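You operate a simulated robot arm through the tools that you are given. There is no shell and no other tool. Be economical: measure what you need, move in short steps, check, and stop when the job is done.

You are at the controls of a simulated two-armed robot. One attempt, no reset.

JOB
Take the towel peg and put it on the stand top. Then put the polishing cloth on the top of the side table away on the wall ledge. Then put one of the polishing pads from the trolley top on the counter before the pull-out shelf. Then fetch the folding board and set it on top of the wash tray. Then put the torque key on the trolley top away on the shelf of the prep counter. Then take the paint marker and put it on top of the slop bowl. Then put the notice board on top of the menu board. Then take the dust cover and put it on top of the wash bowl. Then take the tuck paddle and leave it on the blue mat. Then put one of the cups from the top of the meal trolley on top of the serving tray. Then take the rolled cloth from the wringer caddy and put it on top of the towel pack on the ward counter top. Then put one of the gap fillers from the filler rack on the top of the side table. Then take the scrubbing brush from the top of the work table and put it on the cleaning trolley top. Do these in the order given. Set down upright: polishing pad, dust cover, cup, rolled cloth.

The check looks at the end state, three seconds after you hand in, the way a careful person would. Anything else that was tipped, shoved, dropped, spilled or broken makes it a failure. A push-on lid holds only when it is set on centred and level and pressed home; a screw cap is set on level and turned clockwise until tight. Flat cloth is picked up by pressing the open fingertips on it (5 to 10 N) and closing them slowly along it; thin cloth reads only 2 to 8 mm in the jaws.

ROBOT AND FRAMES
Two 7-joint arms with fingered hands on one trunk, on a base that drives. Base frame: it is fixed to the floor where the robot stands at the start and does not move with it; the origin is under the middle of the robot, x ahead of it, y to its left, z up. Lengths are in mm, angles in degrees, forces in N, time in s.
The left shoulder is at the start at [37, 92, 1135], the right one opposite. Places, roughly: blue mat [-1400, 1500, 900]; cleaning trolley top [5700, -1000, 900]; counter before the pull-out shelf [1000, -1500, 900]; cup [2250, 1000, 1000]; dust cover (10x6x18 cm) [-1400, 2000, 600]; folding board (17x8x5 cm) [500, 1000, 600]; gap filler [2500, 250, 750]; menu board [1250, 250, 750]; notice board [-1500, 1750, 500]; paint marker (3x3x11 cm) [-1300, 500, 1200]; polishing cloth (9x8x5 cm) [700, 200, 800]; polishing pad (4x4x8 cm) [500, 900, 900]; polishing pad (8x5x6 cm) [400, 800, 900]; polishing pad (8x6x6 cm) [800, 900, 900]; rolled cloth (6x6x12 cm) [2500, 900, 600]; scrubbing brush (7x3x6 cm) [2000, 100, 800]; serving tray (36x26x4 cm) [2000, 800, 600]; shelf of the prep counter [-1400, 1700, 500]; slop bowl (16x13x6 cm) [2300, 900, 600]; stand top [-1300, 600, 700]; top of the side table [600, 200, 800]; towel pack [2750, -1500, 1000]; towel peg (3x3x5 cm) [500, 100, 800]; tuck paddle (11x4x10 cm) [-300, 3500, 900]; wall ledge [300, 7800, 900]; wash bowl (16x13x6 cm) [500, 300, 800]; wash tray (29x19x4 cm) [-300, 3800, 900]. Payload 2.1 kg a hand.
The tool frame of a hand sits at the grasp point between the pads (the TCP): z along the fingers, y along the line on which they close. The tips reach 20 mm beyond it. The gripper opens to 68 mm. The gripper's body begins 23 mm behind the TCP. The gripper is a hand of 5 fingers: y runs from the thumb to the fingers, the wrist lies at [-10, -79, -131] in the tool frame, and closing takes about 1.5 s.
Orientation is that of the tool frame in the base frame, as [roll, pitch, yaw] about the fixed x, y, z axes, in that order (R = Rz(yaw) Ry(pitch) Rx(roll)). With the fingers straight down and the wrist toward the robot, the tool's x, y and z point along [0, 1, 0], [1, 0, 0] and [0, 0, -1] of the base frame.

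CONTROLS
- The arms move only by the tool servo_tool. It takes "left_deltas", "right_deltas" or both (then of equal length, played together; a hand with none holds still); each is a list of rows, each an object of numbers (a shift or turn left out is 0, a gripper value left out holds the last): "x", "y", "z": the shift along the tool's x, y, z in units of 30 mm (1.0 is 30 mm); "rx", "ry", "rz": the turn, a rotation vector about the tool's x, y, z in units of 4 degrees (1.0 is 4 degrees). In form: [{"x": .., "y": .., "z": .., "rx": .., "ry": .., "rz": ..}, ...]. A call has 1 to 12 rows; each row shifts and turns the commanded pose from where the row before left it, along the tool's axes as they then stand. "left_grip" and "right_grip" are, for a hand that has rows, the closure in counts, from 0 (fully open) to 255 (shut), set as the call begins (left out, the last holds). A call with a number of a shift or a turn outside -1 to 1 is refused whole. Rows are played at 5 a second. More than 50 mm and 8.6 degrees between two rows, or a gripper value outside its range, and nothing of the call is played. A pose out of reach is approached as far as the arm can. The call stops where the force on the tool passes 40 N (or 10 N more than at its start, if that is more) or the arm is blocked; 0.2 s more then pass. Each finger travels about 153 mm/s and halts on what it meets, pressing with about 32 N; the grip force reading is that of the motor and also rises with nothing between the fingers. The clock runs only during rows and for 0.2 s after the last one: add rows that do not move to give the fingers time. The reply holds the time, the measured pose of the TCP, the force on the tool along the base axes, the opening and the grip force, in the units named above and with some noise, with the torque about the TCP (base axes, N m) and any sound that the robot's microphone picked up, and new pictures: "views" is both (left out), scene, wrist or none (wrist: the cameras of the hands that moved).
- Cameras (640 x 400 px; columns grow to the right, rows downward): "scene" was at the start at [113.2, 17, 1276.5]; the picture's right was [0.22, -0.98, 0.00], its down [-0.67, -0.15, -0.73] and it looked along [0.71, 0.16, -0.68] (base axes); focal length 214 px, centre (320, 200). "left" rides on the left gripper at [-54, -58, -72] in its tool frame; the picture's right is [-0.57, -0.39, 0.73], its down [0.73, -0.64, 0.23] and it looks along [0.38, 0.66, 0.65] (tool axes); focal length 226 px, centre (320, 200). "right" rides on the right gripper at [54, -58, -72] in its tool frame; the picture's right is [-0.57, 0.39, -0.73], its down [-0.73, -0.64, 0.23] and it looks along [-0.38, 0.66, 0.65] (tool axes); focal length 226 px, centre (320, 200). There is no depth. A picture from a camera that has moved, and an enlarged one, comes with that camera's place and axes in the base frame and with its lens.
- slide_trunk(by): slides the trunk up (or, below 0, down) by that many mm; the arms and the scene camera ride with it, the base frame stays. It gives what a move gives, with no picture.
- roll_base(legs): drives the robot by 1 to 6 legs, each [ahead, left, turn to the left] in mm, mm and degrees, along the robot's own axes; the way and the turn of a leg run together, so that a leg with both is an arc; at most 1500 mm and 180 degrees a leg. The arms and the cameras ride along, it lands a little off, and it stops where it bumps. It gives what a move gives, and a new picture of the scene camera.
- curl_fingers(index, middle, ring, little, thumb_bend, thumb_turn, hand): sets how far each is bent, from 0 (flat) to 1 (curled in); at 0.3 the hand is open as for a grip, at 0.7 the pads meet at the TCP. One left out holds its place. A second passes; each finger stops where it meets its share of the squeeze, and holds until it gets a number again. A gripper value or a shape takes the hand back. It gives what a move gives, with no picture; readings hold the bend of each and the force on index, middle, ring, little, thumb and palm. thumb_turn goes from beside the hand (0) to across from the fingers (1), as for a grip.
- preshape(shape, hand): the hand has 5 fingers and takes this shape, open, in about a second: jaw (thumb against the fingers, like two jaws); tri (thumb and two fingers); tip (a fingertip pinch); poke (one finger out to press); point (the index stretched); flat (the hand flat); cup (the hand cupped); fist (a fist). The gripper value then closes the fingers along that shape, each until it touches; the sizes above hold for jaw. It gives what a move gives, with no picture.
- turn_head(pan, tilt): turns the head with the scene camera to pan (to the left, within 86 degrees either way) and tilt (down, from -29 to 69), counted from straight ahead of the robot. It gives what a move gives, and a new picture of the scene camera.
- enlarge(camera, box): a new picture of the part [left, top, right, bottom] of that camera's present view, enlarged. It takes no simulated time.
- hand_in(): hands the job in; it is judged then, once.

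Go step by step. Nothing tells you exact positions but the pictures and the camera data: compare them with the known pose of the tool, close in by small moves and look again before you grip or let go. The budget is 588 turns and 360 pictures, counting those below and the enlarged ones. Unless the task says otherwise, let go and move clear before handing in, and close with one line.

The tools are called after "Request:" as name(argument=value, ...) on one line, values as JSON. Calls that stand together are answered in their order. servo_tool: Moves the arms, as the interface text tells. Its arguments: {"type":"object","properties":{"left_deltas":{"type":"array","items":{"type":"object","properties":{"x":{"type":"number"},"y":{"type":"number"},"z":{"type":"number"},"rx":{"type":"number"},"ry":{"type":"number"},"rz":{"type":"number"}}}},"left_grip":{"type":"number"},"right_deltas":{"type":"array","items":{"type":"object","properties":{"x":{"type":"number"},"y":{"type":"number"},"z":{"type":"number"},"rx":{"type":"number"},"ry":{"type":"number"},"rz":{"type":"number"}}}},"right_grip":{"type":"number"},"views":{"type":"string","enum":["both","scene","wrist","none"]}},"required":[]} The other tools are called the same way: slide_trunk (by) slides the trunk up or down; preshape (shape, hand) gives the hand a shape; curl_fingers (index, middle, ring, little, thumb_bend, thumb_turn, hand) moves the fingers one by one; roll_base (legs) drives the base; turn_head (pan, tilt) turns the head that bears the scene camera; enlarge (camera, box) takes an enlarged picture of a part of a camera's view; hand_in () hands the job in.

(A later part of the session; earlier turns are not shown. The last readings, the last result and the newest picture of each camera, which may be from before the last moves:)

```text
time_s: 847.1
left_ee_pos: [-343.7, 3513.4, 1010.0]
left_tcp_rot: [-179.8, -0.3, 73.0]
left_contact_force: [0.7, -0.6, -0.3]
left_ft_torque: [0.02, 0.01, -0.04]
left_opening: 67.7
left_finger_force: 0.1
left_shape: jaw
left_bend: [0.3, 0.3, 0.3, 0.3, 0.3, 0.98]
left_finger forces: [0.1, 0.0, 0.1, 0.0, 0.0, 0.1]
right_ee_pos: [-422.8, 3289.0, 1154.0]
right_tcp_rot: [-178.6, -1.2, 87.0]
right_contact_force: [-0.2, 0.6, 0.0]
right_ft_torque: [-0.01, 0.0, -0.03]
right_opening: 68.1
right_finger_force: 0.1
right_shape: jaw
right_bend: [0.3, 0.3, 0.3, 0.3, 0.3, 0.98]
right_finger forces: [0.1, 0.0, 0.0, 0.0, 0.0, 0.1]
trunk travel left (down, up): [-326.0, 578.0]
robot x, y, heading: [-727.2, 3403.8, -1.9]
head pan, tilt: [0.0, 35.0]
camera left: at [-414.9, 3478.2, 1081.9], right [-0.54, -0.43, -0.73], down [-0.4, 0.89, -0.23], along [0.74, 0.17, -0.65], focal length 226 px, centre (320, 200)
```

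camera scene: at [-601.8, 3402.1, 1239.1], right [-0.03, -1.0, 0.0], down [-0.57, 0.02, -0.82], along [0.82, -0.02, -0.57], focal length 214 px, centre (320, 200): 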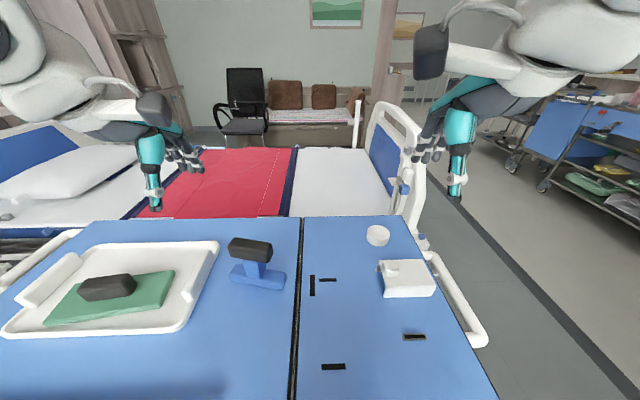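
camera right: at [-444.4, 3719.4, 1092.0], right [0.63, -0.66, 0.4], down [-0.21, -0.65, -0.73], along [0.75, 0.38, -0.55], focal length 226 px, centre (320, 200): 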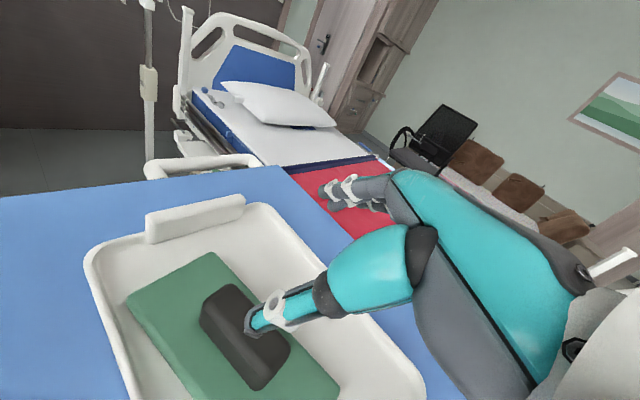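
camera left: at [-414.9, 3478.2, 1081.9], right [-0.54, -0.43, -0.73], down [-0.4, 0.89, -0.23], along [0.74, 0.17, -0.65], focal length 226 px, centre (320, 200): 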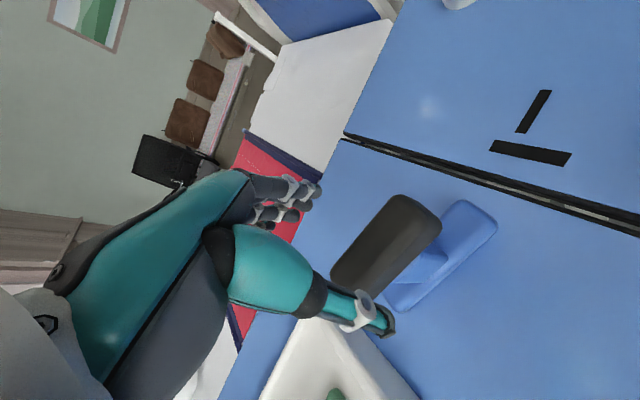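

The bar is centred under the hand and aligned. Down to the grip and close, then lift.

Request:
servo_tool(left_deltas=[{"x": -0.15, "z": 0.6}, {"z": 0.6}, {"z": 0.5}, {}], views="none")

Request:
servo_tool(left_deltas=[{}, {}, {}, {}, {}, {}, {}, {}, {}], left_grip=255, views="none")

Request:
servo_tool(left_deltas=[{"z": -0.4}, {"z": -0.7}, {"z": -0.8}, {"z": -0.8}, {"z": -0.8}, {}], views="wrist")

```text
time_s: 848.1
left_ee_pos: [-343.9, 3509.5, 958.3]
left_tcp_rot: [-179.8, -0.2, 73.0]
left_contact_force: [-0.4, 0.5, 0.6]
left_ft_torque: [-0.03, -0.01, 0.0]
left_opening: 67.9
left_finger_force: 0.0
left_shape: jaw
left_bend: [0.3, 0.3, 0.3, 0.3, 0.3, 0.98]
left_finger forces: [0.0, 0.1, 0.1, 0.0, 0.0, 0.0]
right_ee_pos: [-421.7, 3288.6, 1153.9]
right_tcp_rot: [-178.6, -1.2, 87.1]
right_contact_force: [-0.1, -1.1, 0.6]
right_ft_torque: [-0.02, 0.02, -0.03]
right_opening: 68.0
right_finger_force: 0.1
right_shape: jaw
right_bend: [0.3, 0.3, 0.3, 0.3, 0.3, 0.98]
right_finger forces: [0.0, 0.0, 0.0, 0.1, 0.0, 0.1]
trunk travel left (down, up): [-326.0, 578.0]
robot x, y, heading: [-730.0, 3407.7, -1.9]
head pan, tilt: [0.0, 35.0]
```

```text
time_s: 850.1
left_ee_pos: [-343.1, 3509.1, 958.6]
left_tcp_rot: [-179.8, -0.3, 72.9]
left_contact_force: [-0.2, -0.5, -0.5]
left_ft_torque: [0.0, -0.02, 0.01]
left_opening: 22.3
left_finger_force: 32.0
left_shape: jaw
left_bend: [0.74, 0.57, 0.72, 0.71, 0.8, 0.92]
left_finger forces: [19.0, 6.5, 1.5, 0.1, 26.9, 0.0]
right_ee_pos: [-421.7, 3289.2, 1153.5]
right_tcp_rot: [-178.6, -1.2, 87.1]
right_contact_force: [-0.6, -0.9, 0.4]
right_ft_torque: [-0.01, -0.01, -0.04]
right_opening: 67.9
right_finger_force: 0.1
right_shape: jaw
right_bend: [0.3, 0.3, 0.3, 0.3, 0.3, 0.98]
right_finger forces: [0.1, 0.1, 0.0, 0.0, 0.1, 0.0]
trunk travel left (down, up): [-326.0, 578.0]
robot x, y, heading: [-729.1, 3408.8, -1.6]
head pan, tilt: [0.0, 35.0]
```

```text
time_s: 851.5
left_ee_pos: [-343.5, 3510.0, 1064.9]
left_tcp_rot: [-179.9, -0.2, 73.0]
left_contact_force: [0.1, -0.3, -1.4]
left_ft_torque: [0.02, -0.01, 0.02]
left_opening: 21.7
left_finger_force: 31.9
left_shape: jaw
left_bend: [0.74, 0.57, 0.72, 0.71, 0.8, 0.9]
left_finger forces: [20.6, 6.6, 0.4, 0.1, 27.4, 0.1]
right_ee_pos: [-422.3, 3288.6, 1154.3]
right_tcp_rot: [-178.6, -1.3, 87.1]
right_contact_force: [-0.4, 0.0, 1.1]
right_ft_torque: [-0.02, 0.0, 0.02]
right_opening: 68.1
right_finger_force: 0.1
right_shape: jaw
right_bend: [0.3, 0.3, 0.3, 0.3, 0.3, 0.98]
right_finger forces: [0.1, 0.0, 0.0, 0.0, 0.0, 0.1]
trunk travel left (down, up): [-326.0, 578.0]
robot x, y, heading: [-727.6, 3404.0, -1.7]
head pan, tilt: [0.0, 35.0]
camera left: at [-414.9, 3473.5, 1136.4], right [-0.54, -0.43, -0.73], down [-0.4, 0.89, -0.23], along [0.74, 0.17, -0.65], focal length 226 px, centre (320, 200)
```

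left: 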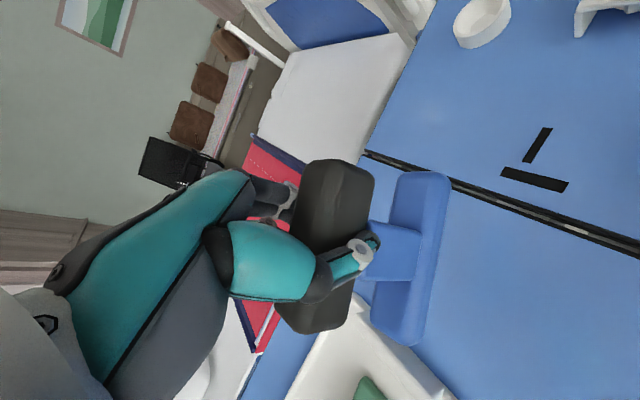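

The paddle is held. I'll take it round to the prep counter and face the blue mat.

Request:
roll_base(legs=[[-235, 0, 1.8], [0, 0, -90], [1000, 0, 0], [0, 400, 0], [790, 0, 0], [0, 0, -90]])

```text
time_s: 871.6
left_ee_pos: [-974.6, 1503.6, 1064.8]
left_tcp_rot: [-179.8, -0.2, -105.8]
left_contact_force: [0.6, -0.1, -1.1]
left_ft_torque: [-0.01, 0.03, -0.01]
left_opening: 21.0
left_finger_force: 31.6
left_shape: jaw
left_bend: [0.74, 0.57, 0.72, 0.71, 0.8, 0.88]
left_finger forces: [22.2, 6.1, 0.0, 0.1, 28.3, 0.0]
right_ee_pos: [-900.6, 1726.6, 1154.4]
right_tcp_rot: [-178.5, -1.2, -91.7]
right_contact_force: [-0.4, -0.2, 0.3]
right_ft_torque: [-0.03, 0.01, 0.02]
right_opening: 68.0
right_finger_force: 0.1
right_shape: jaw
right_bend: [0.3, 0.3, 0.3, 0.3, 0.3, 0.98]
right_finger forces: [0.1, 0.0, 0.0, 0.0, 0.0, 0.0]
trunk travel left (down, up): [-326.0, 578.0]
robot x, y, heading: [-591.9, 1615.3, 179.6]
head pan, tilt: [0.0, 35.0]
camera scene: at [-719.1, 1614.8, 1239.1], right [0.01, 1.0, 0.0], down [0.57, 0.0, -0.82], along [-0.82, 0.01, -0.57], focal length 214 px, centre (320, 200)
```

scene: 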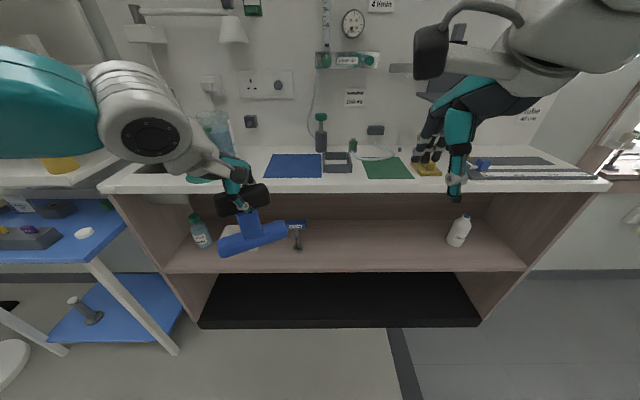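

The blue mat is centred near [-1388, 1530]. I'll drive in and bring the paddle over it.

Request:
roll_base(legs=[[370, -26, 0.4]])

Request:
servo_tool(left_deltas=[{"y": 0.7, "x": -0.1}, {"y": 0.7, "x": -0.1}, {"z": 0.6}, {"z": 0.3}, {}], views="wrist")

```text
time_s: 874.0
left_ee_pos: [-1340.6, 1531.2, 1063.9]
left_tcp_rot: [-179.9, -0.2, -105.4]
left_contact_force: [-1.4, -0.9, -1.2]
left_ft_torque: [0.04, 0.01, 0.0]
left_opening: 20.8
left_finger_force: 32.1
left_shape: jaw
left_bend: [0.74, 0.57, 0.72, 0.71, 0.8, 0.88]
left_finger forces: [22.3, 6.1, 0.1, 0.1, 28.3, 0.0]
right_ee_pos: [-1268.8, 1751.9, 1153.3]
right_tcp_rot: [-178.7, -1.3, -91.4]
right_contact_force: [-0.6, -0.8, -1.0]
right_ft_torque: [0.02, 0.01, 0.05]
right_opening: 68.0
right_finger_force: 0.1
right_shape: jaw
right_bend: [0.3, 0.3, 0.3, 0.3, 0.3, 0.98]
right_finger forces: [0.1, 0.1, 0.0, 0.0, 0.0, 0.0]
trunk travel left (down, up): [-326.0, 578.0]
robot x, y, heading: [-958.8, 1643.3, 179.9]
head pan, tilt: [0.0, 35.0]
camera scene: at [-1087.0, 1642.0, 1239.1], right [0.0, 1.0, 0.0], down [0.57, 0.0, -0.82], along [-0.82, 0.0, -0.57], focal length 214 px, centre (320, 200)
```

scene: 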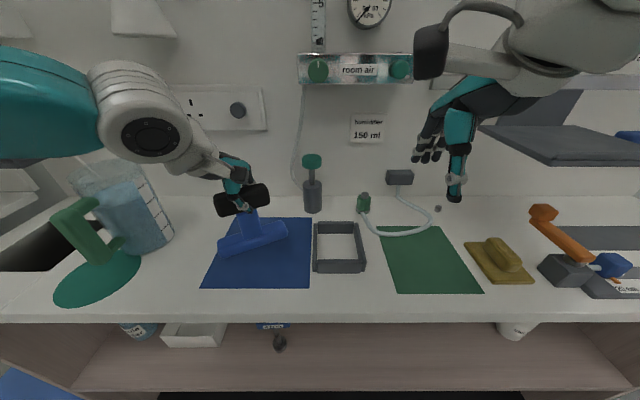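

```text
time_s: 875.2
left_ee_pos: [-1381.1, 1546.9, 1037.8]
left_tcp_rot: [-179.8, -0.3, -105.4]
left_contact_force: [0.6, -0.1, -1.4]
left_ft_torque: [-0.05, 0.0, 0.0]
left_opening: 21.1
left_finger_force: 31.8
left_shape: jaw
left_bend: [0.74, 0.57, 0.72, 0.71, 0.8, 0.88]
left_finger forces: [22.2, 6.1, 0.1, 0.1, 28.3, 0.0]
right_ee_pos: [-1269.2, 1753.7, 1154.2]
right_tcp_rot: [-178.6, -1.2, -91.5]
right_contact_force: [0.2, -0.5, 0.0]
right_ft_torque: [0.02, -0.02, 0.02]
right_opening: 68.3
right_finger_force: 0.1
right_shape: jaw
right_bend: [0.3, 0.3, 0.3, 0.3, 0.3, 0.98]
right_finger forces: [0.0, 0.0, 0.1, 0.0, 0.0, 0.2]
trunk travel left (down, up): [-326.0, 578.0]
robot x, y, heading: [-961.8, 1644.4, 179.9]
head pan, tilt: [0.0, 35.0]
camera left: at [-1309.6, 1583.3, 1108.8], right [0.53, 0.44, -0.73], down [0.42, -0.88, -0.23], along [-0.74, -0.19, -0.65], focal length 226 px, centre (320, 200)
```

left: 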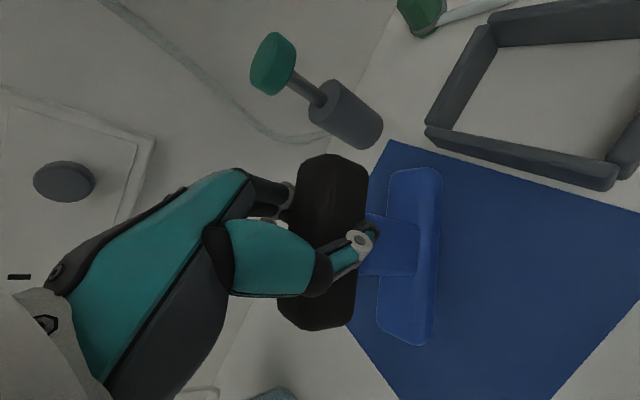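

The paddle is above the mat. I'll lower it until it rests, then let go.

Request:
servo_tool(left_deltas=[{"x": 0.2, "z": 0.3}, {"z": 0.15}, {"z": 0.12}, {"z": 0.12}, {"z": 0.12}, {"z": 0.12}, {"z": 0.12}, {"z": 0.12}, {}], views="none")

```text
time_s: 877.2
left_ee_pos: [-1380.3, 1541.6, 1003.2]
left_tcp_rot: [179.9, -0.2, -105.6]
left_contact_force: [2.9, 0.6, 28.8]
left_ft_torque: [0.27, 0.19, -0.24]
left_opening: 21.5
left_finger_force: 32.8
left_shape: jaw
left_bend: [0.75, 0.57, 0.72, 0.71, 0.8, 0.86]
left_finger forces: [20.3, 7.7, 0.1, 0.0, 31.8, 0.0]
right_ee_pos: [-1267.1, 1752.0, 1155.0]
right_tcp_rot: [-178.7, -1.3, -91.4]
right_contact_force: [0.7, 0.2, 1.0]
right_ft_torque: [0.01, 0.0, 0.03]
right_opening: 68.0
right_finger_force: 0.0
right_shape: jaw
right_bend: [0.3, 0.3, 0.3, 0.3, 0.3, 0.98]
right_finger forces: [0.1, 0.0, 0.0, 0.0, 0.0, 0.0]
trunk travel left (down, up): [-326.0, 578.0]
robot x, y, heading: [-957.6, 1640.1, 179.8]
head pan, tilt: [0.0, 35.0]
```

It rests on the mat. Ease, open, rise and retract.

Request:
servo_tool(left_deltas=[{"z": -0.1}, {}], views="none")

Request:
servo_tool(left_deltas=[{}, {}, {}, {}, {}, {}], left_grip=0, views="none")

Request:
servo_tool(left_deltas=[{"z": -0.3}, {"z": -0.7}, {"z": -0.9}, {"z": -0.9}, {"y": -0.9, "rz": -0.8}, {"y": -0.9, "rz": -0.8}, {"y": -0.5, "rz": -0.8}, {"rz": -0.8}, {}], views="scene")

```text
time_s: 877.8
left_ee_pos: [-1379.9, 1539.3, 1004.5]
left_tcp_rot: [-179.8, -0.2, -105.4]
left_contact_force: [3.1, 0.1, 14.6]
left_ft_torque: [0.07, 0.07, -0.13]
left_opening: 21.4
left_finger_force: 32.1
left_shape: jaw
left_bend: [0.75, 0.58, 0.72, 0.71, 0.8, 0.86]
left_finger forces: [20.6, 6.6, 0.0, 0.0, 29.8, 0.0]
right_ee_pos: [-1267.5, 1753.5, 1154.6]
right_tcp_rot: [-178.7, -1.2, -91.5]
right_contact_force: [0.3, -0.4, 0.2]
right_ft_torque: [-0.01, 0.0, -0.02]
right_opening: 67.9
right_finger_force: 0.1
right_shape: jaw
right_bend: [0.3, 0.3, 0.3, 0.3, 0.3, 0.98]
right_finger forces: [0.0, 0.0, 0.0, 0.1, 0.1, 0.1]
trunk travel left (down, up): [-326.0, 578.0]
robot x, y, heading: [-959.6, 1641.3, 179.9]
head pan, tilt: [0.0, 35.0]
```

```text
time_s: 879.2
left_ee_pos: [-1381.3, 1540.8, 1004.1]
left_tcp_rot: [-179.8, -0.1, -105.4]
left_contact_force: [-0.3, -0.1, 0.6]
left_ft_torque: [0.0, 0.03, 0.05]
left_opening: 67.9
left_finger_force: 0.1
left_shape: jaw
left_bend: [0.3, 0.3, 0.3, 0.3, 0.3, 0.98]
left_finger forces: [0.0, 0.0, 0.0, 0.0, 0.1, 0.1]
right_ee_pos: [-1268.9, 1752.9, 1154.1]
right_tcp_rot: [-178.6, -1.2, -91.5]
right_contact_force: [-0.4, 0.1, -0.6]
right_ft_torque: [-0.02, 0.02, -0.02]
right_opening: 68.1
right_finger_force: 0.1
right_shape: jaw
right_bend: [0.3, 0.3, 0.3, 0.3, 0.3, 0.98]
right_finger forces: [0.1, 0.1, 0.0, 0.1, 0.0, 0.1]
trunk travel left (down, up): [-326.0, 578.0]
robot x, y, heading: [-955.4, 1642.1, 180.2]
head pan, tilt: [0.0, 35.0]
```

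```text
time_s: 881.2
left_ee_pos: [-1314.0, 1525.0, 1088.5]
left_tcp_rot: [-179.9, -0.2, -92.5]
left_contact_force: [0.4, -0.5, 0.4]
left_ft_torque: [0.01, 0.02, -0.01]
left_opening: 67.7
left_finger_force: 0.1
left_shape: jaw
left_bend: [0.3, 0.3, 0.3, 0.3, 0.3, 0.98]
left_finger forces: [0.0, 0.0, 0.1, 0.0, 0.1, 0.0]
right_ee_pos: [-1270.0, 1752.6, 1154.5]
right_tcp_rot: [-178.6, -1.1, -91.4]
right_contact_force: [0.4, -0.2, -0.1]
right_ft_torque: [0.0, 0.01, 0.01]
right_opening: 68.2
right_finger_force: 0.1
right_shape: jaw
right_bend: [0.3, 0.3, 0.3, 0.3, 0.3, 0.98]
right_finger forces: [0.0, 0.1, 0.0, 0.1, 0.1, 0.0]
trunk travel left (down, up): [-326.0, 578.0]
robot x, y, heading: [-958.9, 1641.9, 179.9]
head pan, tilt: [0.0, 35.0]
camera scene: at [-1086.9, 1642.1, 1239.2], right [0.0, 1.0, 0.0], down [0.57, 0.0, -0.82], along [-0.82, 0.0, -0.57], focal length 214 px, centre (320, 200)
```

scene: 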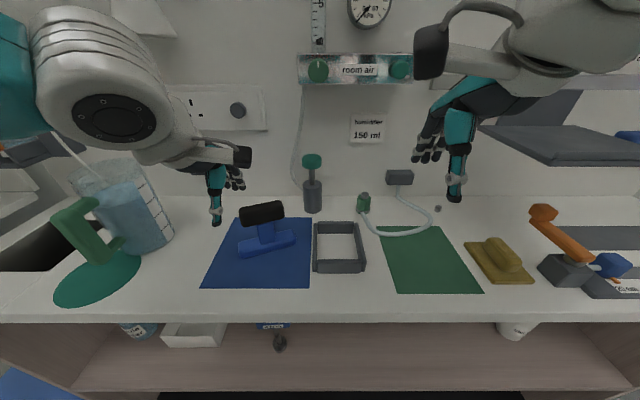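

Task 9 done. Next a cup from the meal trolley; I'll take the white one as on the list. I'll drive there.

Request:
roll_base(legs=[[-400, 0, 0], [0, 0, 90], [0, 1500, 0], [0, 1010, 0], [200, 0, 0]])

```text
time_s: 900.5
left_ee_pos: [2060.2, 1058.6, 1088.9]
left_tcp_rot: [-179.9, -0.2, -3.1]
left_contact_force: [-0.5, -0.1, 0.1]
left_ft_torque: [0.02, 0.0, -0.02]
left_opening: 67.6
left_finger_force: 0.1
left_shape: jaw
left_bend: [0.3, 0.3, 0.3, 0.3, 0.3, 0.98]
left_finger forces: [0.1, 0.0, 0.1, 0.0, 0.1, 0.0]
right_ee_pos: [1834.1, 1107.3, 1154.8]
right_tcp_rot: [-178.6, -1.1, -1.8]
right_contact_force: [-0.8, -0.3, 0.1]
right_ft_torque: [0.0, -0.04, 0.0]
right_opening: 68.3
right_finger_force: 0.0
right_shape: jaw
right_bend: [0.3, 0.3, 0.3, 0.3, 0.3, 0.98]
right_finger forces: [0.0, 0.1, 0.0, 0.0, 0.0, 0.0]
trunk travel left (down, up): [-326.0, 578.0]
robot x, y, heading: [1945.1, 1414.7, -90.5]
head pan, tilt: [0.0, 35.0]
camera scene: at [1944.0, 1287.6, 1239.1], right [-1.0, 0.01, 0.0], down [0.01, 0.57, -0.82], along [-0.01, -0.82, -0.57], focal length 214 px, centre (320, 200)
```

scene: 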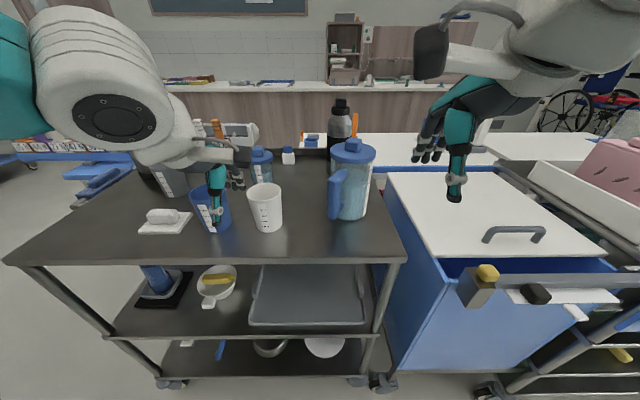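

The white cup is at [2058, 907], rim at z ≈ 1003. I'll open the hand extra wide, move in, and come down over it.

Request:
curl_fingers(hand="left", index=0.0, middle=0.0, ring=0.0, little=0.0, thumb_bend=0.1)

Request:
roll_base(legs=[[45, 0, 0.5]])

Request:
servo_tool(left_deltas=[{"y": 0.85}, {"y": 0.85}, {"y": 0.85}, {"y": 0.85, "z": 0.3}, {"z": 0.7}, {}], views="wrist")

```text
time_s: 901.5
left_ee_pos: [2060.4, 1059.9, 1088.7]
left_tcp_rot: [-179.9, -0.2, -3.1]
left_contact_force: [0.0, -0.2, -0.7]
left_ft_torque: [-0.02, 0.0, 0.02]
left_opening: 98.6
left_finger_force: 0.0
left_shape: fingers
left_bend: [0.0, 0.0, 0.0, 0.0, 0.1, 0.98]
left_finger forces: [0.0, 0.1, 0.0, 0.0, 0.0, 0.0]
right_ee_pos: [1833.4, 1107.5, 1154.8]
right_tcp_rot: [-178.7, -1.1, -1.9]
right_contact_force: [-0.2, -0.3, 0.0]
right_ft_torque: [-0.01, -0.01, 0.01]
right_opening: 68.2
right_finger_force: 0.1
right_shape: jaw
right_bend: [0.3, 0.3, 0.3, 0.3, 0.3, 0.98]
right_finger forces: [0.0, 0.1, 0.0, 0.0, 0.0, 0.0]
trunk travel left (down, up): [-326.0, 578.0]
robot x, y, heading: [1947.2, 1418.4, -90.5]
head pan, tilt: [0.0, 35.0]
```

```text
time_s: 902.4
left_ee_pos: [2064.2, 1015.3, 1088.2]
left_tcp_rot: [-180.0, -0.1, -2.6]
left_contact_force: [-0.6, -0.2, -0.2]
left_ft_torque: [-0.02, 0.02, 0.0]
left_opening: 98.6
left_finger_force: 0.0
left_shape: fingers
left_bend: [0.0, 0.0, 0.0, 0.0, 0.1, 0.98]
left_finger forces: [0.0, 0.0, 0.1, 0.0, 0.0, 0.0]
right_ee_pos: [1835.7, 1060.8, 1155.0]
right_tcp_rot: [-178.6, -1.1, -1.4]
right_contact_force: [-0.5, 0.5, 0.3]
right_ft_torque: [-0.04, -0.03, 0.02]
right_opening: 68.0
right_finger_force: 0.1
right_shape: jaw
right_bend: [0.3, 0.3, 0.3, 0.3, 0.3, 0.98]
right_finger forces: [0.1, 0.0, 0.0, 0.0, 0.0, 0.0]
trunk travel left (down, up): [-326.0, 578.0]
robot x, y, heading: [1946.2, 1366.9, -90.2]
head pan, tilt: [0.0, 35.0]
camera scene: at [1944.8, 1242.5, 1239.1], right [-1.0, 0.0, 0.0], down [0.0, 0.57, -0.82], along [0.0, -0.82, -0.57], focal length 214 px, centre (320, 200)
```

scene: 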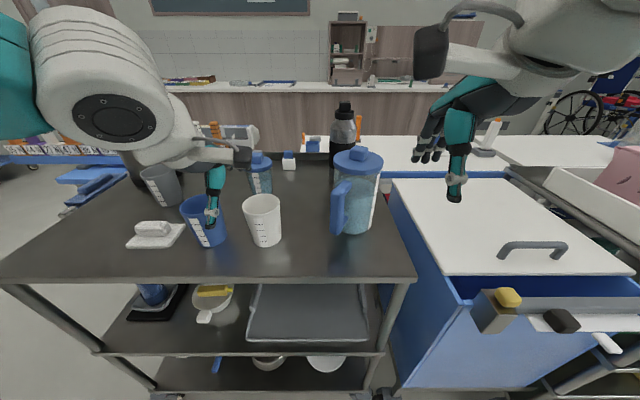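

```text
time_s: 903.8
left_ee_pos: [2064.8, 913.8, 1059.8]
left_tcp_rot: [-179.8, -0.1, -2.7]
left_contact_force: [0.4, 0.3, 0.2]
left_ft_torque: [-0.01, 0.02, 0.0]
left_opening: 98.6
left_finger_force: 0.0
left_shape: fingers
left_bend: [0.0, 0.0, 0.0, 0.0, 0.1, 0.98]
left_finger forces: [0.1, 0.1, 0.1, 0.0, 0.1, 0.0]
left hand out of reach, approached as far as the arm can: row 4
right_ee_pos: [1835.4, 1060.8, 1155.5]
right_tcp_rot: [-178.5, -1.1, -1.3]
right_contact_force: [0.2, -0.1, 0.1]
right_ft_torque: [-0.01, 0.01, -0.02]
right_opening: 68.4
right_finger_force: 0.0
right_shape: jaw
right_bend: [0.3, 0.3, 0.3, 0.3, 0.3, 0.98]
right_finger forces: [0.1, 0.1, 0.0, 0.0, 0.1, 0.1]
trunk travel left (down, up): [-326.0, 578.0]
robot x, y, heading: [1944.1, 1369.4, -90.0]
head pan, tilt: [0.0, 35.0]
camera left: at [2012.2, 973.8, 1130.6], right [-0.55, 0.41, -0.73], down [0.76, 0.61, -0.23], along [0.35, -0.68, -0.65], focal length 226 px, centre (320, 200)
```

left: 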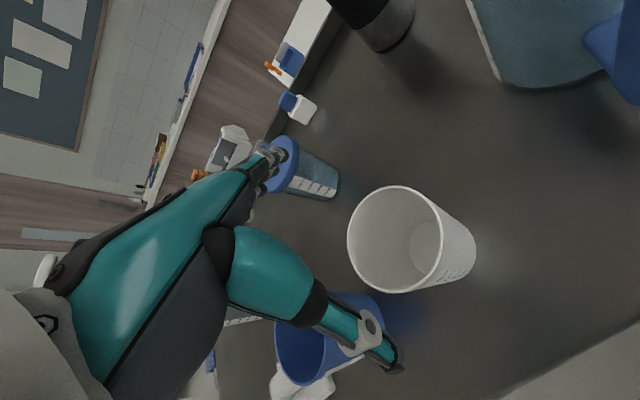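

The cup's rim is about 71 mm wide at z ≈ 988, and the hand opens to 98. I'll come down over it and close.

Request:
servo_tool(left_deltas=[{"x": -0.27, "y": 0.1}, {"z": 0.7}, {"z": 0.7}, {"z": 0.7}, {"z": 0.5}, {"z": 0.3}, {}], views="wrist")

```text
time_s: 905.4
left_ee_pos: [2055.5, 912.3, 971.3]
left_tcp_rot: [180.0, -0.2, -2.5]
left_contact_force: [0.2, 0.3, 12.2]
left_ft_torque: [0.08, 0.01, -0.01]
left_opening: 100.2
left_finger_force: 6.3
left_shape: fingers
left_bend: [0.0, 0.0, 0.0, 0.0, 0.1, 0.98]
left_finger forces: [2.2, 1.9, 0.3, 0.0, 7.5, 0.1]
right_ee_pos: [1835.2, 1062.0, 1154.4]
right_tcp_rot: [-178.7, -1.3, -1.4]
right_contact_force: [-0.1, -0.1, -0.9]
right_ft_torque: [-0.01, 0.01, 0.01]
right_opening: 68.2
right_finger_force: 0.0
right_shape: jaw
right_bend: [0.3, 0.3, 0.3, 0.3, 0.3, 0.98]
right_finger forces: [0.0, 0.0, 0.0, 0.1, 0.0, 0.0]
trunk travel left (down, up): [-326.0, 578.0]
robot x, y, heading: [1946.1, 1373.2, -90.1]
head pan, tilt: [0.0, 35.0]
camera left: at [2004.2, 972.9, 1044.3], right [-0.55, 0.41, -0.73], down [0.76, 0.61, -0.23], along [0.35, -0.68, -0.64], focal length 226 px, centre (320, 200)
```

left: 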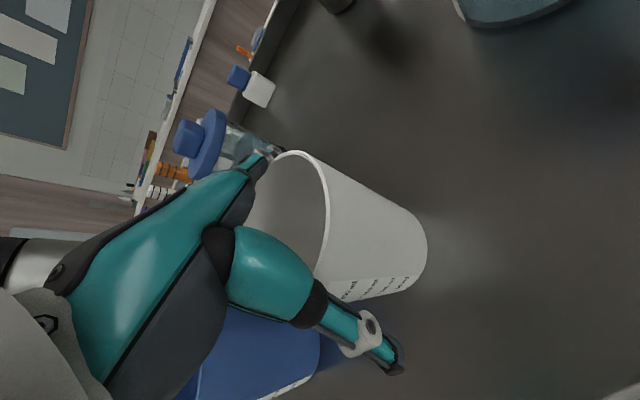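

The fingers straddle the cup. Closing index, middle, ring and thumb.

Request:
curl_fingers(hand="left", index=0.7, middle=0.7, ring=0.6, thumb_bend=0.7)

Request:
servo_tool(left_deltas=[{"z": -0.3}, {"z": -0.6}, {"z": -0.9}, {}], views="both")

```text
time_s: 906.1
left_ee_pos: [2055.3, 911.7, 976.3]
left_tcp_rot: [179.2, -0.1, -2.7]
left_contact_force: [0.2, -3.3, 22.5]
left_ft_torque: [-0.96, -0.12, -0.06]
left_opening: 75.0
left_finger_force: 48.6
left_shape: fingers
left_bend: [0.1, 0.3, 0.3, 0.0, 0.53, 0.91]
left_finger forces: [19.8, 15.1, 18.6, 0.0, 43.6, 0.1]
right_ee_pos: [1835.6, 1061.4, 1153.5]
right_tcp_rot: [-178.7, -1.2, -1.3]
right_contact_force: [0.1, 0.1, -0.1]
right_ft_torque: [0.02, -0.01, -0.01]
right_opening: 68.0
right_finger_force: 0.1
right_shape: jaw
right_bend: [0.3, 0.3, 0.3, 0.3, 0.3, 0.98]
right_finger forces: [0.1, 0.0, 0.0, 0.0, 0.1, 0.0]
trunk travel left (down, up): [-326.0, 578.0]
robot x, y, heading: [1946.3, 1368.1, -90.1]
head pan, tilt: [0.0, 35.0]
stopped (left hand): the force on the tool passed its limit (the readings are from after the stop); the commanded pose is now the measured one
```

```text
time_s: 907.1
left_ee_pos: [2056.3, 910.9, 1027.3]
left_tcp_rot: [179.6, -0.2, -2.7]
left_contact_force: [-0.3, 0.5, -0.9]
left_ft_torque: [0.0, -0.03, 0.01]
left_opening: 72.2
left_finger_force: 45.5
left_shape: fingers
left_bend: [0.12, 0.29, 0.31, 0.0, 0.53, 0.89]
left_finger forces: [13.4, 13.9, 17.5, 0.0, 47.3, 0.1]
right_ee_pos: [1834.8, 1061.3, 1155.9]
right_tcp_rot: [-178.6, -1.2, -1.4]
right_contact_force: [-0.3, 0.4, -0.5]
right_ft_torque: [0.01, -0.02, 0.0]
right_opening: 68.0
right_finger_force: 0.0
right_shape: jaw
right_bend: [0.3, 0.3, 0.3, 0.3, 0.3, 0.98]
right_finger forces: [0.1, 0.1, 0.0, 0.0, 0.1, 0.0]
trunk travel left (down, up): [-326.0, 578.0]
robot x, y, heading: [1947.4, 1369.1, -89.9]
head pan, tilt: [0.0, 35.0]
camera scene: at [1944.8, 1242.6, 1239.1], right [-1.0, 0.0, 0.0], down [0.0, 0.57, -0.82], along [0.0, -0.82, -0.57], focal length 214 px, centre (320, 200)
camera left: at [2004.8, 971.8, 1099.4], right [-0.55, 0.41, -0.73], down [0.76, 0.6, -0.23], along [0.35, -0.68, -0.64], focal length 226 px, centre (320, 200)
```

scene: 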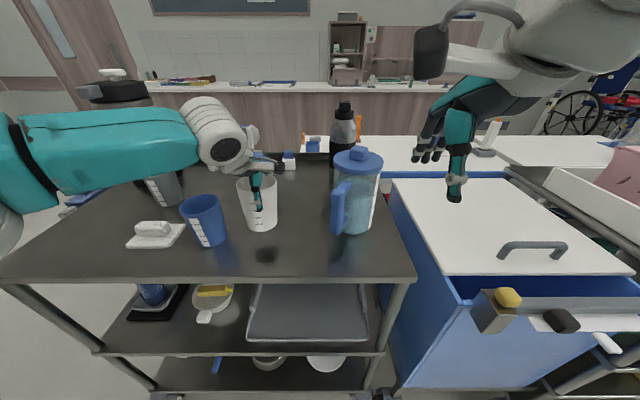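
left: 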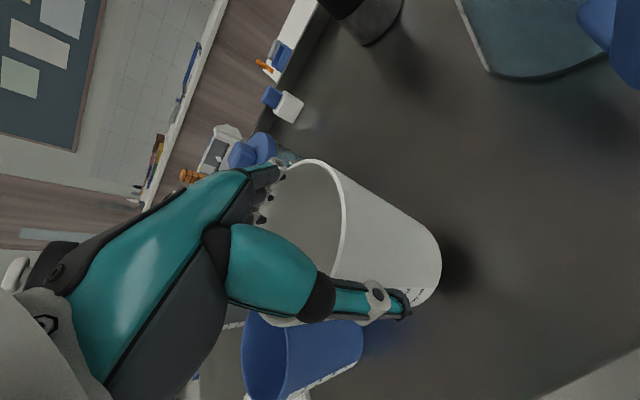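

The cup is lifted upright. I'll back out, lower to the tray's level, and come in over the tray's front part.

Request:
servo_tool(left_deltas=[{"z": -0.8}, {}], views="none")

Request:
roll_base(legs=[[-260, 0, 0]])

Request:
slide_trunk(by=-322)

Request:
servo_tool(left_deltas=[{"z": 0.6}, {"z": 0.6}, {"z": 0.2}, {}], views="scene")

```text
time_s: 907.7
left_ee_pos: [2057.3, 911.2, 1050.9]
left_tcp_rot: [179.7, -0.1, -2.7]
left_contact_force: [-0.1, -0.1, -0.5]
left_ft_torque: [-0.01, 0.0, 0.02]
left_opening: 72.4
left_finger_force: 45.8
left_shape: fingers
left_bend: [0.13, 0.29, 0.31, 0.0, 0.53, 0.89]
left_finger forces: [13.1, 13.8, 17.4, 0.0, 46.7, 0.0]
right_ee_pos: [1834.8, 1061.4, 1155.1]
right_tcp_rot: [-178.7, -1.2, -1.3]
right_contact_force: [0.7, 0.2, -0.2]
right_ft_torque: [0.03, 0.01, 0.02]
right_opening: 67.9
right_finger_force: 0.1
right_shape: jaw
right_bend: [0.3, 0.3, 0.3, 0.3, 0.3, 0.98]
right_finger forces: [0.0, 0.0, 0.1, 0.0, 0.0, 0.1]
trunk travel left (down, up): [-326.0, 578.0]
robot x, y, heading: [1942.9, 1369.0, -90.1]
head pan, tilt: [0.0, 35.0]
```

```text
time_s: 909.5
left_ee_pos: [2056.9, 1169.9, 1052.1]
left_tcp_rot: [179.7, -0.1, -2.8]
left_contact_force: [-0.4, -0.4, -0.6]
left_ft_torque: [-0.03, -0.01, -0.03]
left_opening: 72.1
left_finger_force: 45.5
left_shape: fingers
left_bend: [0.13, 0.29, 0.31, 0.0, 0.53, 0.89]
left_finger forces: [13.0, 13.8, 17.6, 0.0, 46.6, 0.1]
right_ee_pos: [1836.4, 1320.3, 1153.6]
right_tcp_rot: [-178.5, -1.2, -1.4]
right_contact_force: [-0.2, -0.7, -0.1]
right_ft_torque: [-0.01, 0.01, -0.05]
right_opening: 68.0
right_finger_force: 0.0
right_shape: jaw
right_bend: [0.3, 0.3, 0.3, 0.3, 0.3, 0.98]
right_finger forces: [0.1, 0.0, 0.0, 0.0, 0.0, 0.0]
trunk travel left (down, up): [-326.0, 578.0]
robot x, y, heading: [1947.5, 1629.7, -90.1]
head pan, tilt: [0.0, 35.0]
camera scene: at [1945.3, 1500.8, 1239.2], right [-1.0, 0.0, 0.0], down [0.0, 0.57, -0.82], along [0.0, -0.82, -0.57], focal length 214 px, centre (320, 200)
```

scene: 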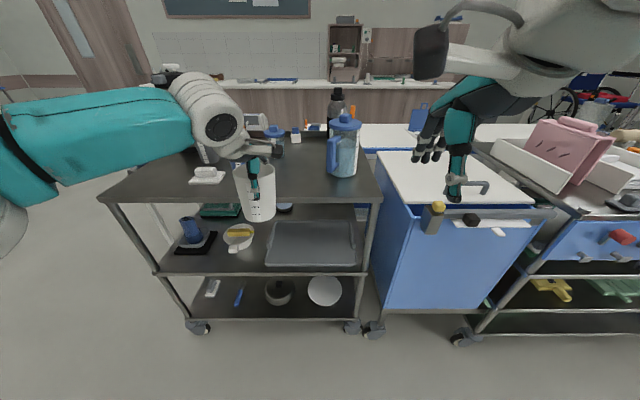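

```text
time_s: 912.7
left_ee_pos: [2056.0, 1169.6, 730.1]
left_tcp_rot: [179.7, -0.1, -2.8]
left_contact_force: [0.2, 0.3, -0.2]
left_ft_torque: [0.01, -0.01, 0.0]
left_opening: 71.8
left_finger_force: 43.9
left_shape: fingers
left_bend: [0.13, 0.29, 0.31, 0.0, 0.53, 0.89]
left_finger forces: [12.5, 13.4, 17.3, 0.0, 44.6, 0.0]
right_ee_pos: [1835.7, 1319.4, 832.1]
right_tcp_rot: [-178.6, -1.2, -1.4]
right_contact_force: [0.0, -0.6, -1.2]
right_ft_torque: [0.0, -0.01, -0.01]
right_opening: 67.8
right_finger_force: 0.1
right_shape: jaw
right_bend: [0.3, 0.3, 0.3, 0.3, 0.3, 0.98]
right_finger forces: [0.0, 0.0, 0.0, 0.1, 0.0, 0.0]
trunk travel left (down, up): [-4.0, 900.0]
robot x, y, heading: [1944.3, 1629.2, -90.6]
head pan, tilt: [0.0, 35.0]
```

```text
time_s: 913.7
left_ee_pos: [2056.8, 1169.0, 687.8]
left_tcp_rot: [179.7, -0.1, -2.6]
left_contact_force: [-0.4, 0.5, -0.4]
left_ft_torque: [-0.01, -0.01, 0.02]
left_opening: 71.0
left_finger_force: 42.7
left_shape: fingers
left_bend: [0.14, 0.29, 0.31, 0.0, 0.53, 0.89]
left_finger forces: [12.1, 13.4, 17.1, 0.0, 43.3, 0.0]
right_ee_pos: [1836.6, 1319.3, 832.5]
right_tcp_rot: [-178.6, -1.2, -1.2]
right_contact_force: [0.9, -0.1, -0.3]
right_ft_torque: [-0.04, 0.01, -0.01]
right_opening: 67.9
right_finger_force: 0.0
right_shape: jaw
right_bend: [0.3, 0.3, 0.3, 0.3, 0.3, 0.98]
right_finger forces: [0.0, 0.0, 0.0, 0.1, 0.0, 0.0]
trunk travel left (down, up): [-4.0, 900.0]
robot x, y, heading: [1947.3, 1628.0, -90.1]
head pan, tilt: [0.0, 35.0]
camera scene: at [1945.1, 1427.2, 910.2], right [-1.0, 0.0, 0.0], down [0.0, 0.57, -0.82], along [0.0, -0.82, -0.57], focal length 214 px, centre (320, 200)
```

scene: 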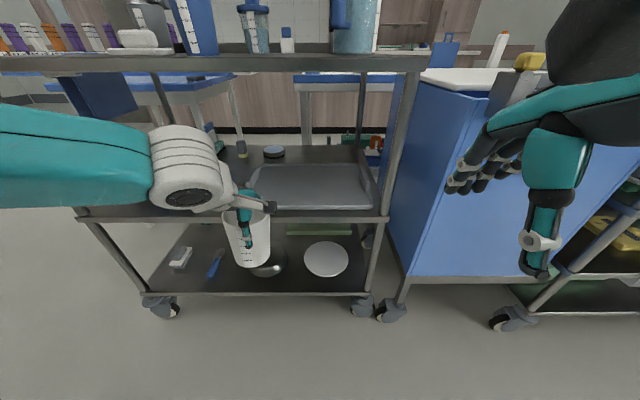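

Cup bottom is at about 618, just above the tray's rim. I'll lower 5 mm and roll in to the tray's front part.

Request:
servo_tool(left_deltas=[{"z": 0.15}, {}], views="none")

Request:
roll_base(legs=[[205, -25, 0]])

```text
time_s: 914.3
left_ee_pos: [2057.0, 1169.7, 683.1]
left_tcp_rot: [179.7, -0.2, -2.7]
left_contact_force: [0.0, 0.2, -0.2]
left_ft_torque: [-0.02, -0.03, 0.0]
left_opening: 71.2
left_finger_force: 42.7
left_shape: fingers
left_bend: [0.14, 0.29, 0.31, 0.0, 0.53, 0.89]
left_finger forces: [12.0, 13.5, 17.1, 0.0, 43.1, 0.1]
right_ee_pos: [1835.0, 1318.9, 832.4]
right_tcp_rot: [-178.6, -1.1, -1.4]
right_contact_force: [-0.3, 1.0, -0.9]
right_ft_torque: [0.02, -0.02, -0.01]
right_opening: 68.0
right_finger_force: 0.1
right_shape: jaw
right_bend: [0.3, 0.3, 0.3, 0.3, 0.3, 0.98]
right_finger forces: [0.0, 0.0, 0.1, 0.1, 0.0, 0.1]
trunk travel left (down, up): [-4.0, 900.0]
robot x, y, heading: [1947.9, 1631.8, -90.2]
head pan, tilt: [0.0, 35.0]
```

```text
time_s: 916.0
left_ee_pos: [2032.9, 962.8, 682.8]
left_tcp_rot: [179.7, -0.1, -2.7]
left_contact_force: [-1.1, 0.6, -0.6]
left_ft_torque: [0.01, -0.01, -0.01]
left_opening: 71.2
left_finger_force: 42.9
left_shape: fingers
left_bend: [0.14, 0.29, 0.31, 0.0, 0.53, 0.89]
left_finger forces: [12.1, 13.5, 17.0, 0.1, 43.2, 0.0]
right_ee_pos: [1810.3, 1113.2, 833.0]
right_tcp_rot: [-178.6, -1.3, -1.3]
right_contact_force: [0.1, 0.5, -0.8]
right_ft_torque: [0.01, 0.04, -0.02]
right_opening: 67.9
right_finger_force: 0.0
right_shape: jaw
right_bend: [0.3, 0.3, 0.3, 0.3, 0.3, 0.98]
right_finger forces: [0.0, 0.0, 0.1, 0.0, 0.0, 0.0]
trunk travel left (down, up): [-4.0, 900.0]
robot x, y, heading: [1918.2, 1422.5, -90.3]
head pan, tilt: [0.0, 35.0]
camera scene: at [1919.8, 1220.6, 910.3], right [-1.0, 0.0, 0.0], down [0.0, 0.57, -0.82], along [0.0, -0.82, -0.57], focal length 214 px, centre (320, 200)
```

scene: 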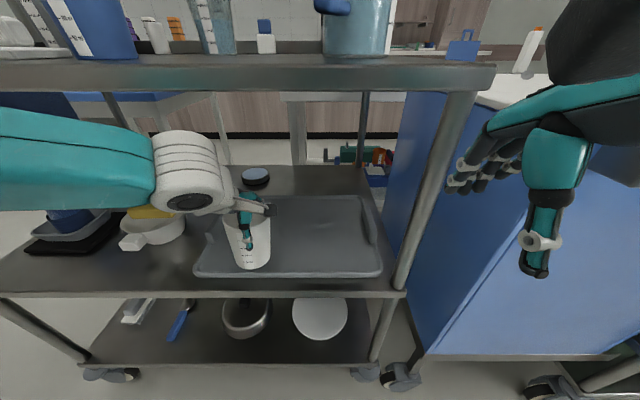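

The cup is near the tray's front edge; I'll reach 22 mm further in, then lower it gently.

Request:
servo_tool(left_deltas=[{"y": 0.75}, {"z": 0.15}, {"z": 0.12}, {"z": 0.12}, {"z": 0.12}, {"z": 0.12}, {"z": 0.12}, {"z": 0.12}, {}], views="none")

```text
time_s: 918.0
left_ee_pos: [2029.8, 940.5, 657.2]
left_tcp_rot: [179.7, -0.2, -2.6]
left_contact_force: [-0.6, 0.8, -0.8]
left_ft_torque: [0.03, -0.02, -0.02]
left_opening: 70.5
left_finger_force: 41.5
left_shape: fingers
left_bend: [0.14, 0.29, 0.31, 0.0, 0.53, 0.89]
left_finger forces: [11.5, 13.2, 16.9, 0.0, 41.6, 0.0]
right_ee_pos: [1810.9, 1112.1, 832.8]
right_tcp_rot: [-178.6, -1.2, -1.4]
right_contact_force: [-0.4, 0.5, 0.2]
right_ft_torque: [0.0, -0.02, -0.02]
right_opening: 68.2
right_finger_force: 0.1
right_shape: jaw
right_bend: [0.3, 0.3, 0.3, 0.3, 0.3, 0.98]
right_finger forces: [0.1, 0.1, 0.0, 0.0, 0.0, 0.1]
trunk travel left (down, up): [-4.0, 900.0]
robot x, y, heading: [1922.6, 1421.5, -90.0]
head pan, tilt: [0.0, 35.0]
```

Request:
servo_tool(left_deltas=[{"z": 0.12}, {"z": 0.1}, {"z": 0.1}, {"z": 0.1}, {"z": 0.1}, {"z": 0.1}, {"z": 0.1}, {}], views="none")

```text
time_s: 919.4
left_ee_pos: [2030.7, 939.4, 644.9]
left_tcp_rot: [178.8, 0.1, -2.6]
left_contact_force: [2.4, 5.0, 27.1]
left_ft_torque: [-0.14, 0.13, 0.02]
left_opening: 69.8
left_finger_force: 47.5
left_shape: fingers
left_bend: [0.13, 0.29, 0.3, 0.0, 0.56, 0.89]
left_finger forces: [13.1, 13.9, 18.8, 0.0, 49.4, 0.0]
right_ee_pos: [1809.9, 1113.7, 834.4]
right_tcp_rot: [-178.6, -1.3, -1.3]
right_contact_force: [0.0, 0.3, -0.4]
right_ft_torque: [0.02, -0.02, 0.02]
right_opening: 67.8
right_finger_force: 0.0
right_shape: jaw
right_bend: [0.3, 0.3, 0.3, 0.3, 0.3, 0.98]
right_finger forces: [0.1, 0.0, 0.0, 0.1, 0.1, 0.0]
trunk travel left (down, up): [-4.0, 900.0]
robot x, y, heading: [1920.6, 1420.2, -90.1]
head pan, tilt: [0.0, 35.0]
stopped in row 7 (left hand): the force on the tool passed its limit (the readings are from after the stop); the commanded pose is now the measured one
```

The cup is on the tray. Ease and open the fingers, then rise clear.

Request:
servo_tool(left_deltas=[{"z": -0.07}, {}], views="none")

Request:
curl_fingers(hand="left", index=0.0, middle=0.0, ring=0.0, little=0.0, thumb_bend=0.1)

Request:
servo_tool(left_deltas=[{"z": -0.3}, {"z": -0.5}, {"z": -0.6}, {}], views="wrist")

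```text
time_s: 920.0
left_ee_pos: [2030.2, 939.2, 644.7]
left_tcp_rot: [179.2, 0.0, -2.5]
left_contact_force: [2.6, 3.4, 23.7]
left_ft_torque: [-0.26, 0.04, -0.01]
left_opening: 70.0
left_finger_force: 46.8
left_shape: fingers
left_bend: [0.13, 0.29, 0.3, 0.0, 0.56, 0.89]
left_finger forces: [13.7, 14.2, 18.8, 0.1, 47.2, 0.0]
right_ee_pos: [1811.4, 1114.0, 833.5]
right_tcp_rot: [-178.7, -1.3, -1.3]
right_contact_force: [-0.4, -0.5, -0.1]
right_ft_torque: [0.0, -0.02, 0.03]
right_opening: 68.1
right_finger_force: 0.2
right_shape: jaw
right_bend: [0.3, 0.3, 0.3, 0.3, 0.3, 0.98]
right_finger forces: [0.1, 0.0, 0.0, 0.0, 0.0, 0.0]
trunk travel left (down, up): [-4.0, 900.0]
robot x, y, heading: [1923.1, 1423.2, -90.2]
head pan, tilt: [0.0, 35.0]
```

```text
time_s: 921.0
left_ee_pos: [2030.1, 939.8, 643.8]
left_tcp_rot: [179.4, 0.0, -2.6]
left_contact_force: [-0.4, -1.2, -0.1]
left_ft_torque: [0.01, 0.03, 0.03]
left_opening: 98.6
left_finger_force: 0.1
left_shape: fingers
left_bend: [0.0, 0.0, 0.0, 0.0, 0.1, 0.98]
left_finger forces: [0.1, 0.0, 0.0, 0.0, 0.0, 0.0]
right_ee_pos: [1811.2, 1112.3, 831.4]
right_tcp_rot: [-178.6, -1.2, -1.4]
right_contact_force: [0.3, 0.2, 0.1]
right_ft_torque: [0.0, 0.0, 0.01]
right_opening: 68.0
right_finger_force: 0.0
right_shape: jaw
right_bend: [0.3, 0.3, 0.3, 0.3, 0.3, 0.98]
right_finger forces: [0.0, 0.0, 0.0, 0.1, 0.0, 0.1]
trunk travel left (down, up): [-4.0, 900.0]
robot x, y, heading: [1921.1, 1424.3, -90.0]
head pan, tilt: [0.0, 35.0]
```

```text
time_s: 922.0
left_ee_pos: [2031.3, 938.4, 684.9]
left_tcp_rot: [179.2, -0.1, -2.6]
left_contact_force: [0.3, -0.3, 0.1]
left_ft_torque: [0.02, -0.02, 0.02]
left_opening: 98.6
left_finger_force: 0.2
left_shape: fingers
left_bend: [0.0, 0.0, 0.0, 0.0, 0.1, 0.98]
left_finger forces: [0.0, 0.0, 0.0, 0.1, 0.2, 0.0]
right_ee_pos: [1811.6, 1112.5, 832.4]
right_tcp_rot: [-178.6, -1.2, -1.3]
right_contact_force: [-0.6, 0.6, -0.7]
right_ft_torque: [-0.01, -0.01, 0.0]
right_opening: 68.4
right_finger_force: 0.0
right_shape: jaw
right_bend: [0.3, 0.3, 0.3, 0.3, 0.3, 0.98]
right_finger forces: [0.0, 0.0, 0.0, 0.1, 0.0, 0.1]
trunk travel left (down, up): [-4.0, 900.0]
robot x, y, heading: [1919.5, 1423.2, -90.0]
head pan, tilt: [0.0, 35.0]
camera left: at [1979.6, 1000.1, 757.0], right [-0.55, 0.4, -0.73], down [0.76, 0.6, -0.24], along [0.35, -0.69, -0.64], focal length 226 px, centre (320, 200)
```

left: 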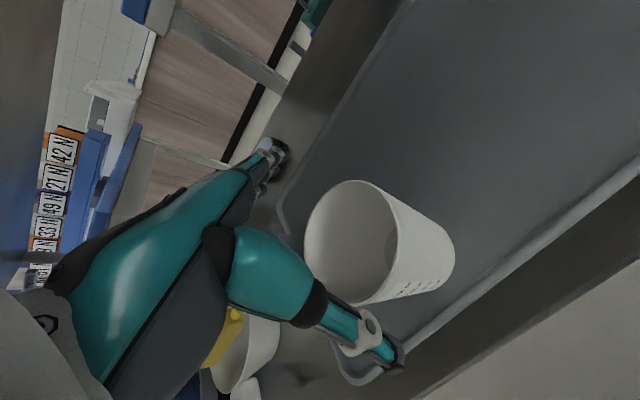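

The cup stands on the tray. A bit higher to clear its rim, then back out and restore the hand.

Request:
servo_tool(left_deltas=[{"z": -0.4}, {}], views="none")

Request:
roll_base(legs=[[-250, 0, 0]])

Request:
preshape(hand="left", shape="jaw")

```text
time_s: 922.6
left_ee_pos: [2031.8, 939.1, 697.7]
left_tcp_rot: [179.2, -0.2, -2.6]
left_contact_force: [-0.2, -1.1, 0.1]
left_ft_torque: [-0.04, 0.01, 0.0]
left_opening: 98.9
left_finger_force: 0.0
left_shape: fingers
left_bend: [0.0, 0.0, 0.0, 0.0, 0.1, 0.98]
left_finger forces: [0.0, 0.0, 0.0, 0.0, 0.0, 0.0]
right_ee_pos: [1811.9, 1112.9, 832.6]
right_tcp_rot: [-178.7, -1.2, -1.3]
right_contact_force: [0.4, -0.3, -0.5]
right_ft_torque: [0.05, -0.01, -0.03]
right_opening: 68.0
right_finger_force: 0.0
right_shape: jaw
right_bend: [0.3, 0.3, 0.3, 0.3, 0.3, 0.98]
right_finger forces: [0.0, 0.0, 0.1, 0.0, 0.0, 0.0]
trunk travel left (down, up): [-4.0, 900.0]
robot x, y, heading: [1919.0, 1420.9, -90.2]
head pan, tilt: [0.0, 35.0]
```

```text
time_s: 924.4
left_ee_pos: [2031.9, 1192.4, 698.2]
left_tcp_rot: [179.1, 0.0, -2.6]
left_contact_force: [-0.2, 0.1, 0.0]
left_ft_torque: [0.0, 0.01, 0.0]
left_opening: 98.9
left_finger_force: 0.0
left_shape: fingers
left_bend: [0.0, 0.0, 0.0, 0.0, 0.1, 0.98]
left_finger forces: [0.0, 0.0, 0.0, 0.0, 0.0, 0.0]
right_ee_pos: [1811.6, 1364.7, 831.9]
right_tcp_rot: [-178.6, -1.2, -1.2]
right_contact_force: [0.2, -0.4, 0.0]
right_ft_torque: [0.01, -0.01, 0.0]
right_opening: 68.0
right_finger_force: 0.1
right_shape: jaw
right_bend: [0.3, 0.3, 0.3, 0.3, 0.3, 0.98]
right_finger forces: [0.1, 0.1, 0.0, 0.1, 0.1, 0.1]
trunk travel left (down, up): [-4.0, 900.0]
robot x, y, heading: [1920.8, 1674.4, -90.0]
head pan, tilt: [0.0, 35.0]
camera scene: at [1920.2, 1473.2, 910.2], right [-1.0, 0.0, 0.0], down [0.0, 0.57, -0.82], along [0.0, -0.82, -0.57], focal length 214 px, centre (320, 200)
```

scene: 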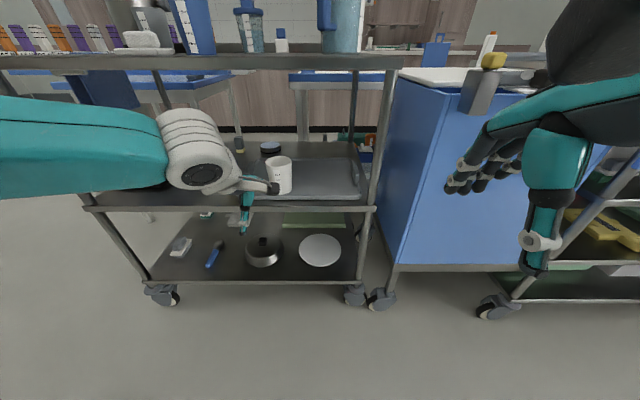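

```text
time_s: 925.3
left_ee_pos: [2031.5, 1192.3, 697.2]
left_tcp_rot: [179.3, 0.0, -2.7]
left_contact_force: [0.5, -0.1, -1.1]
left_ft_torque: [0.02, 0.0, -0.01]
left_opening: 68.0
left_finger_force: 0.1
left_shape: jaw
left_bend: [0.3, 0.3, 0.3, 0.3, 0.3, 0.98]
left_finger forces: [0.0, 0.0, 0.1, 0.1, 0.0, 0.0]
right_ee_pos: [1811.6, 1364.7, 832.8]
right_tcp_rot: [-178.6, -1.2, -1.3]
right_contact_force: [-0.9, -0.2, -0.9]
right_ft_torque: [0.01, 0.01, 0.03]
right_opening: 67.9
right_finger_force: 0.1
right_shape: jaw
right_bend: [0.3, 0.3, 0.3, 0.3, 0.3, 0.98]
right_finger forces: [0.0, 0.1, 0.0, 0.1, 0.0, 0.0]
trunk travel left (down, up): [-4.0, 900.0]
robot x, y, heading: [1918.4, 1678.7, -90.1]
head pan, tilt: [0.0, 35.0]
```

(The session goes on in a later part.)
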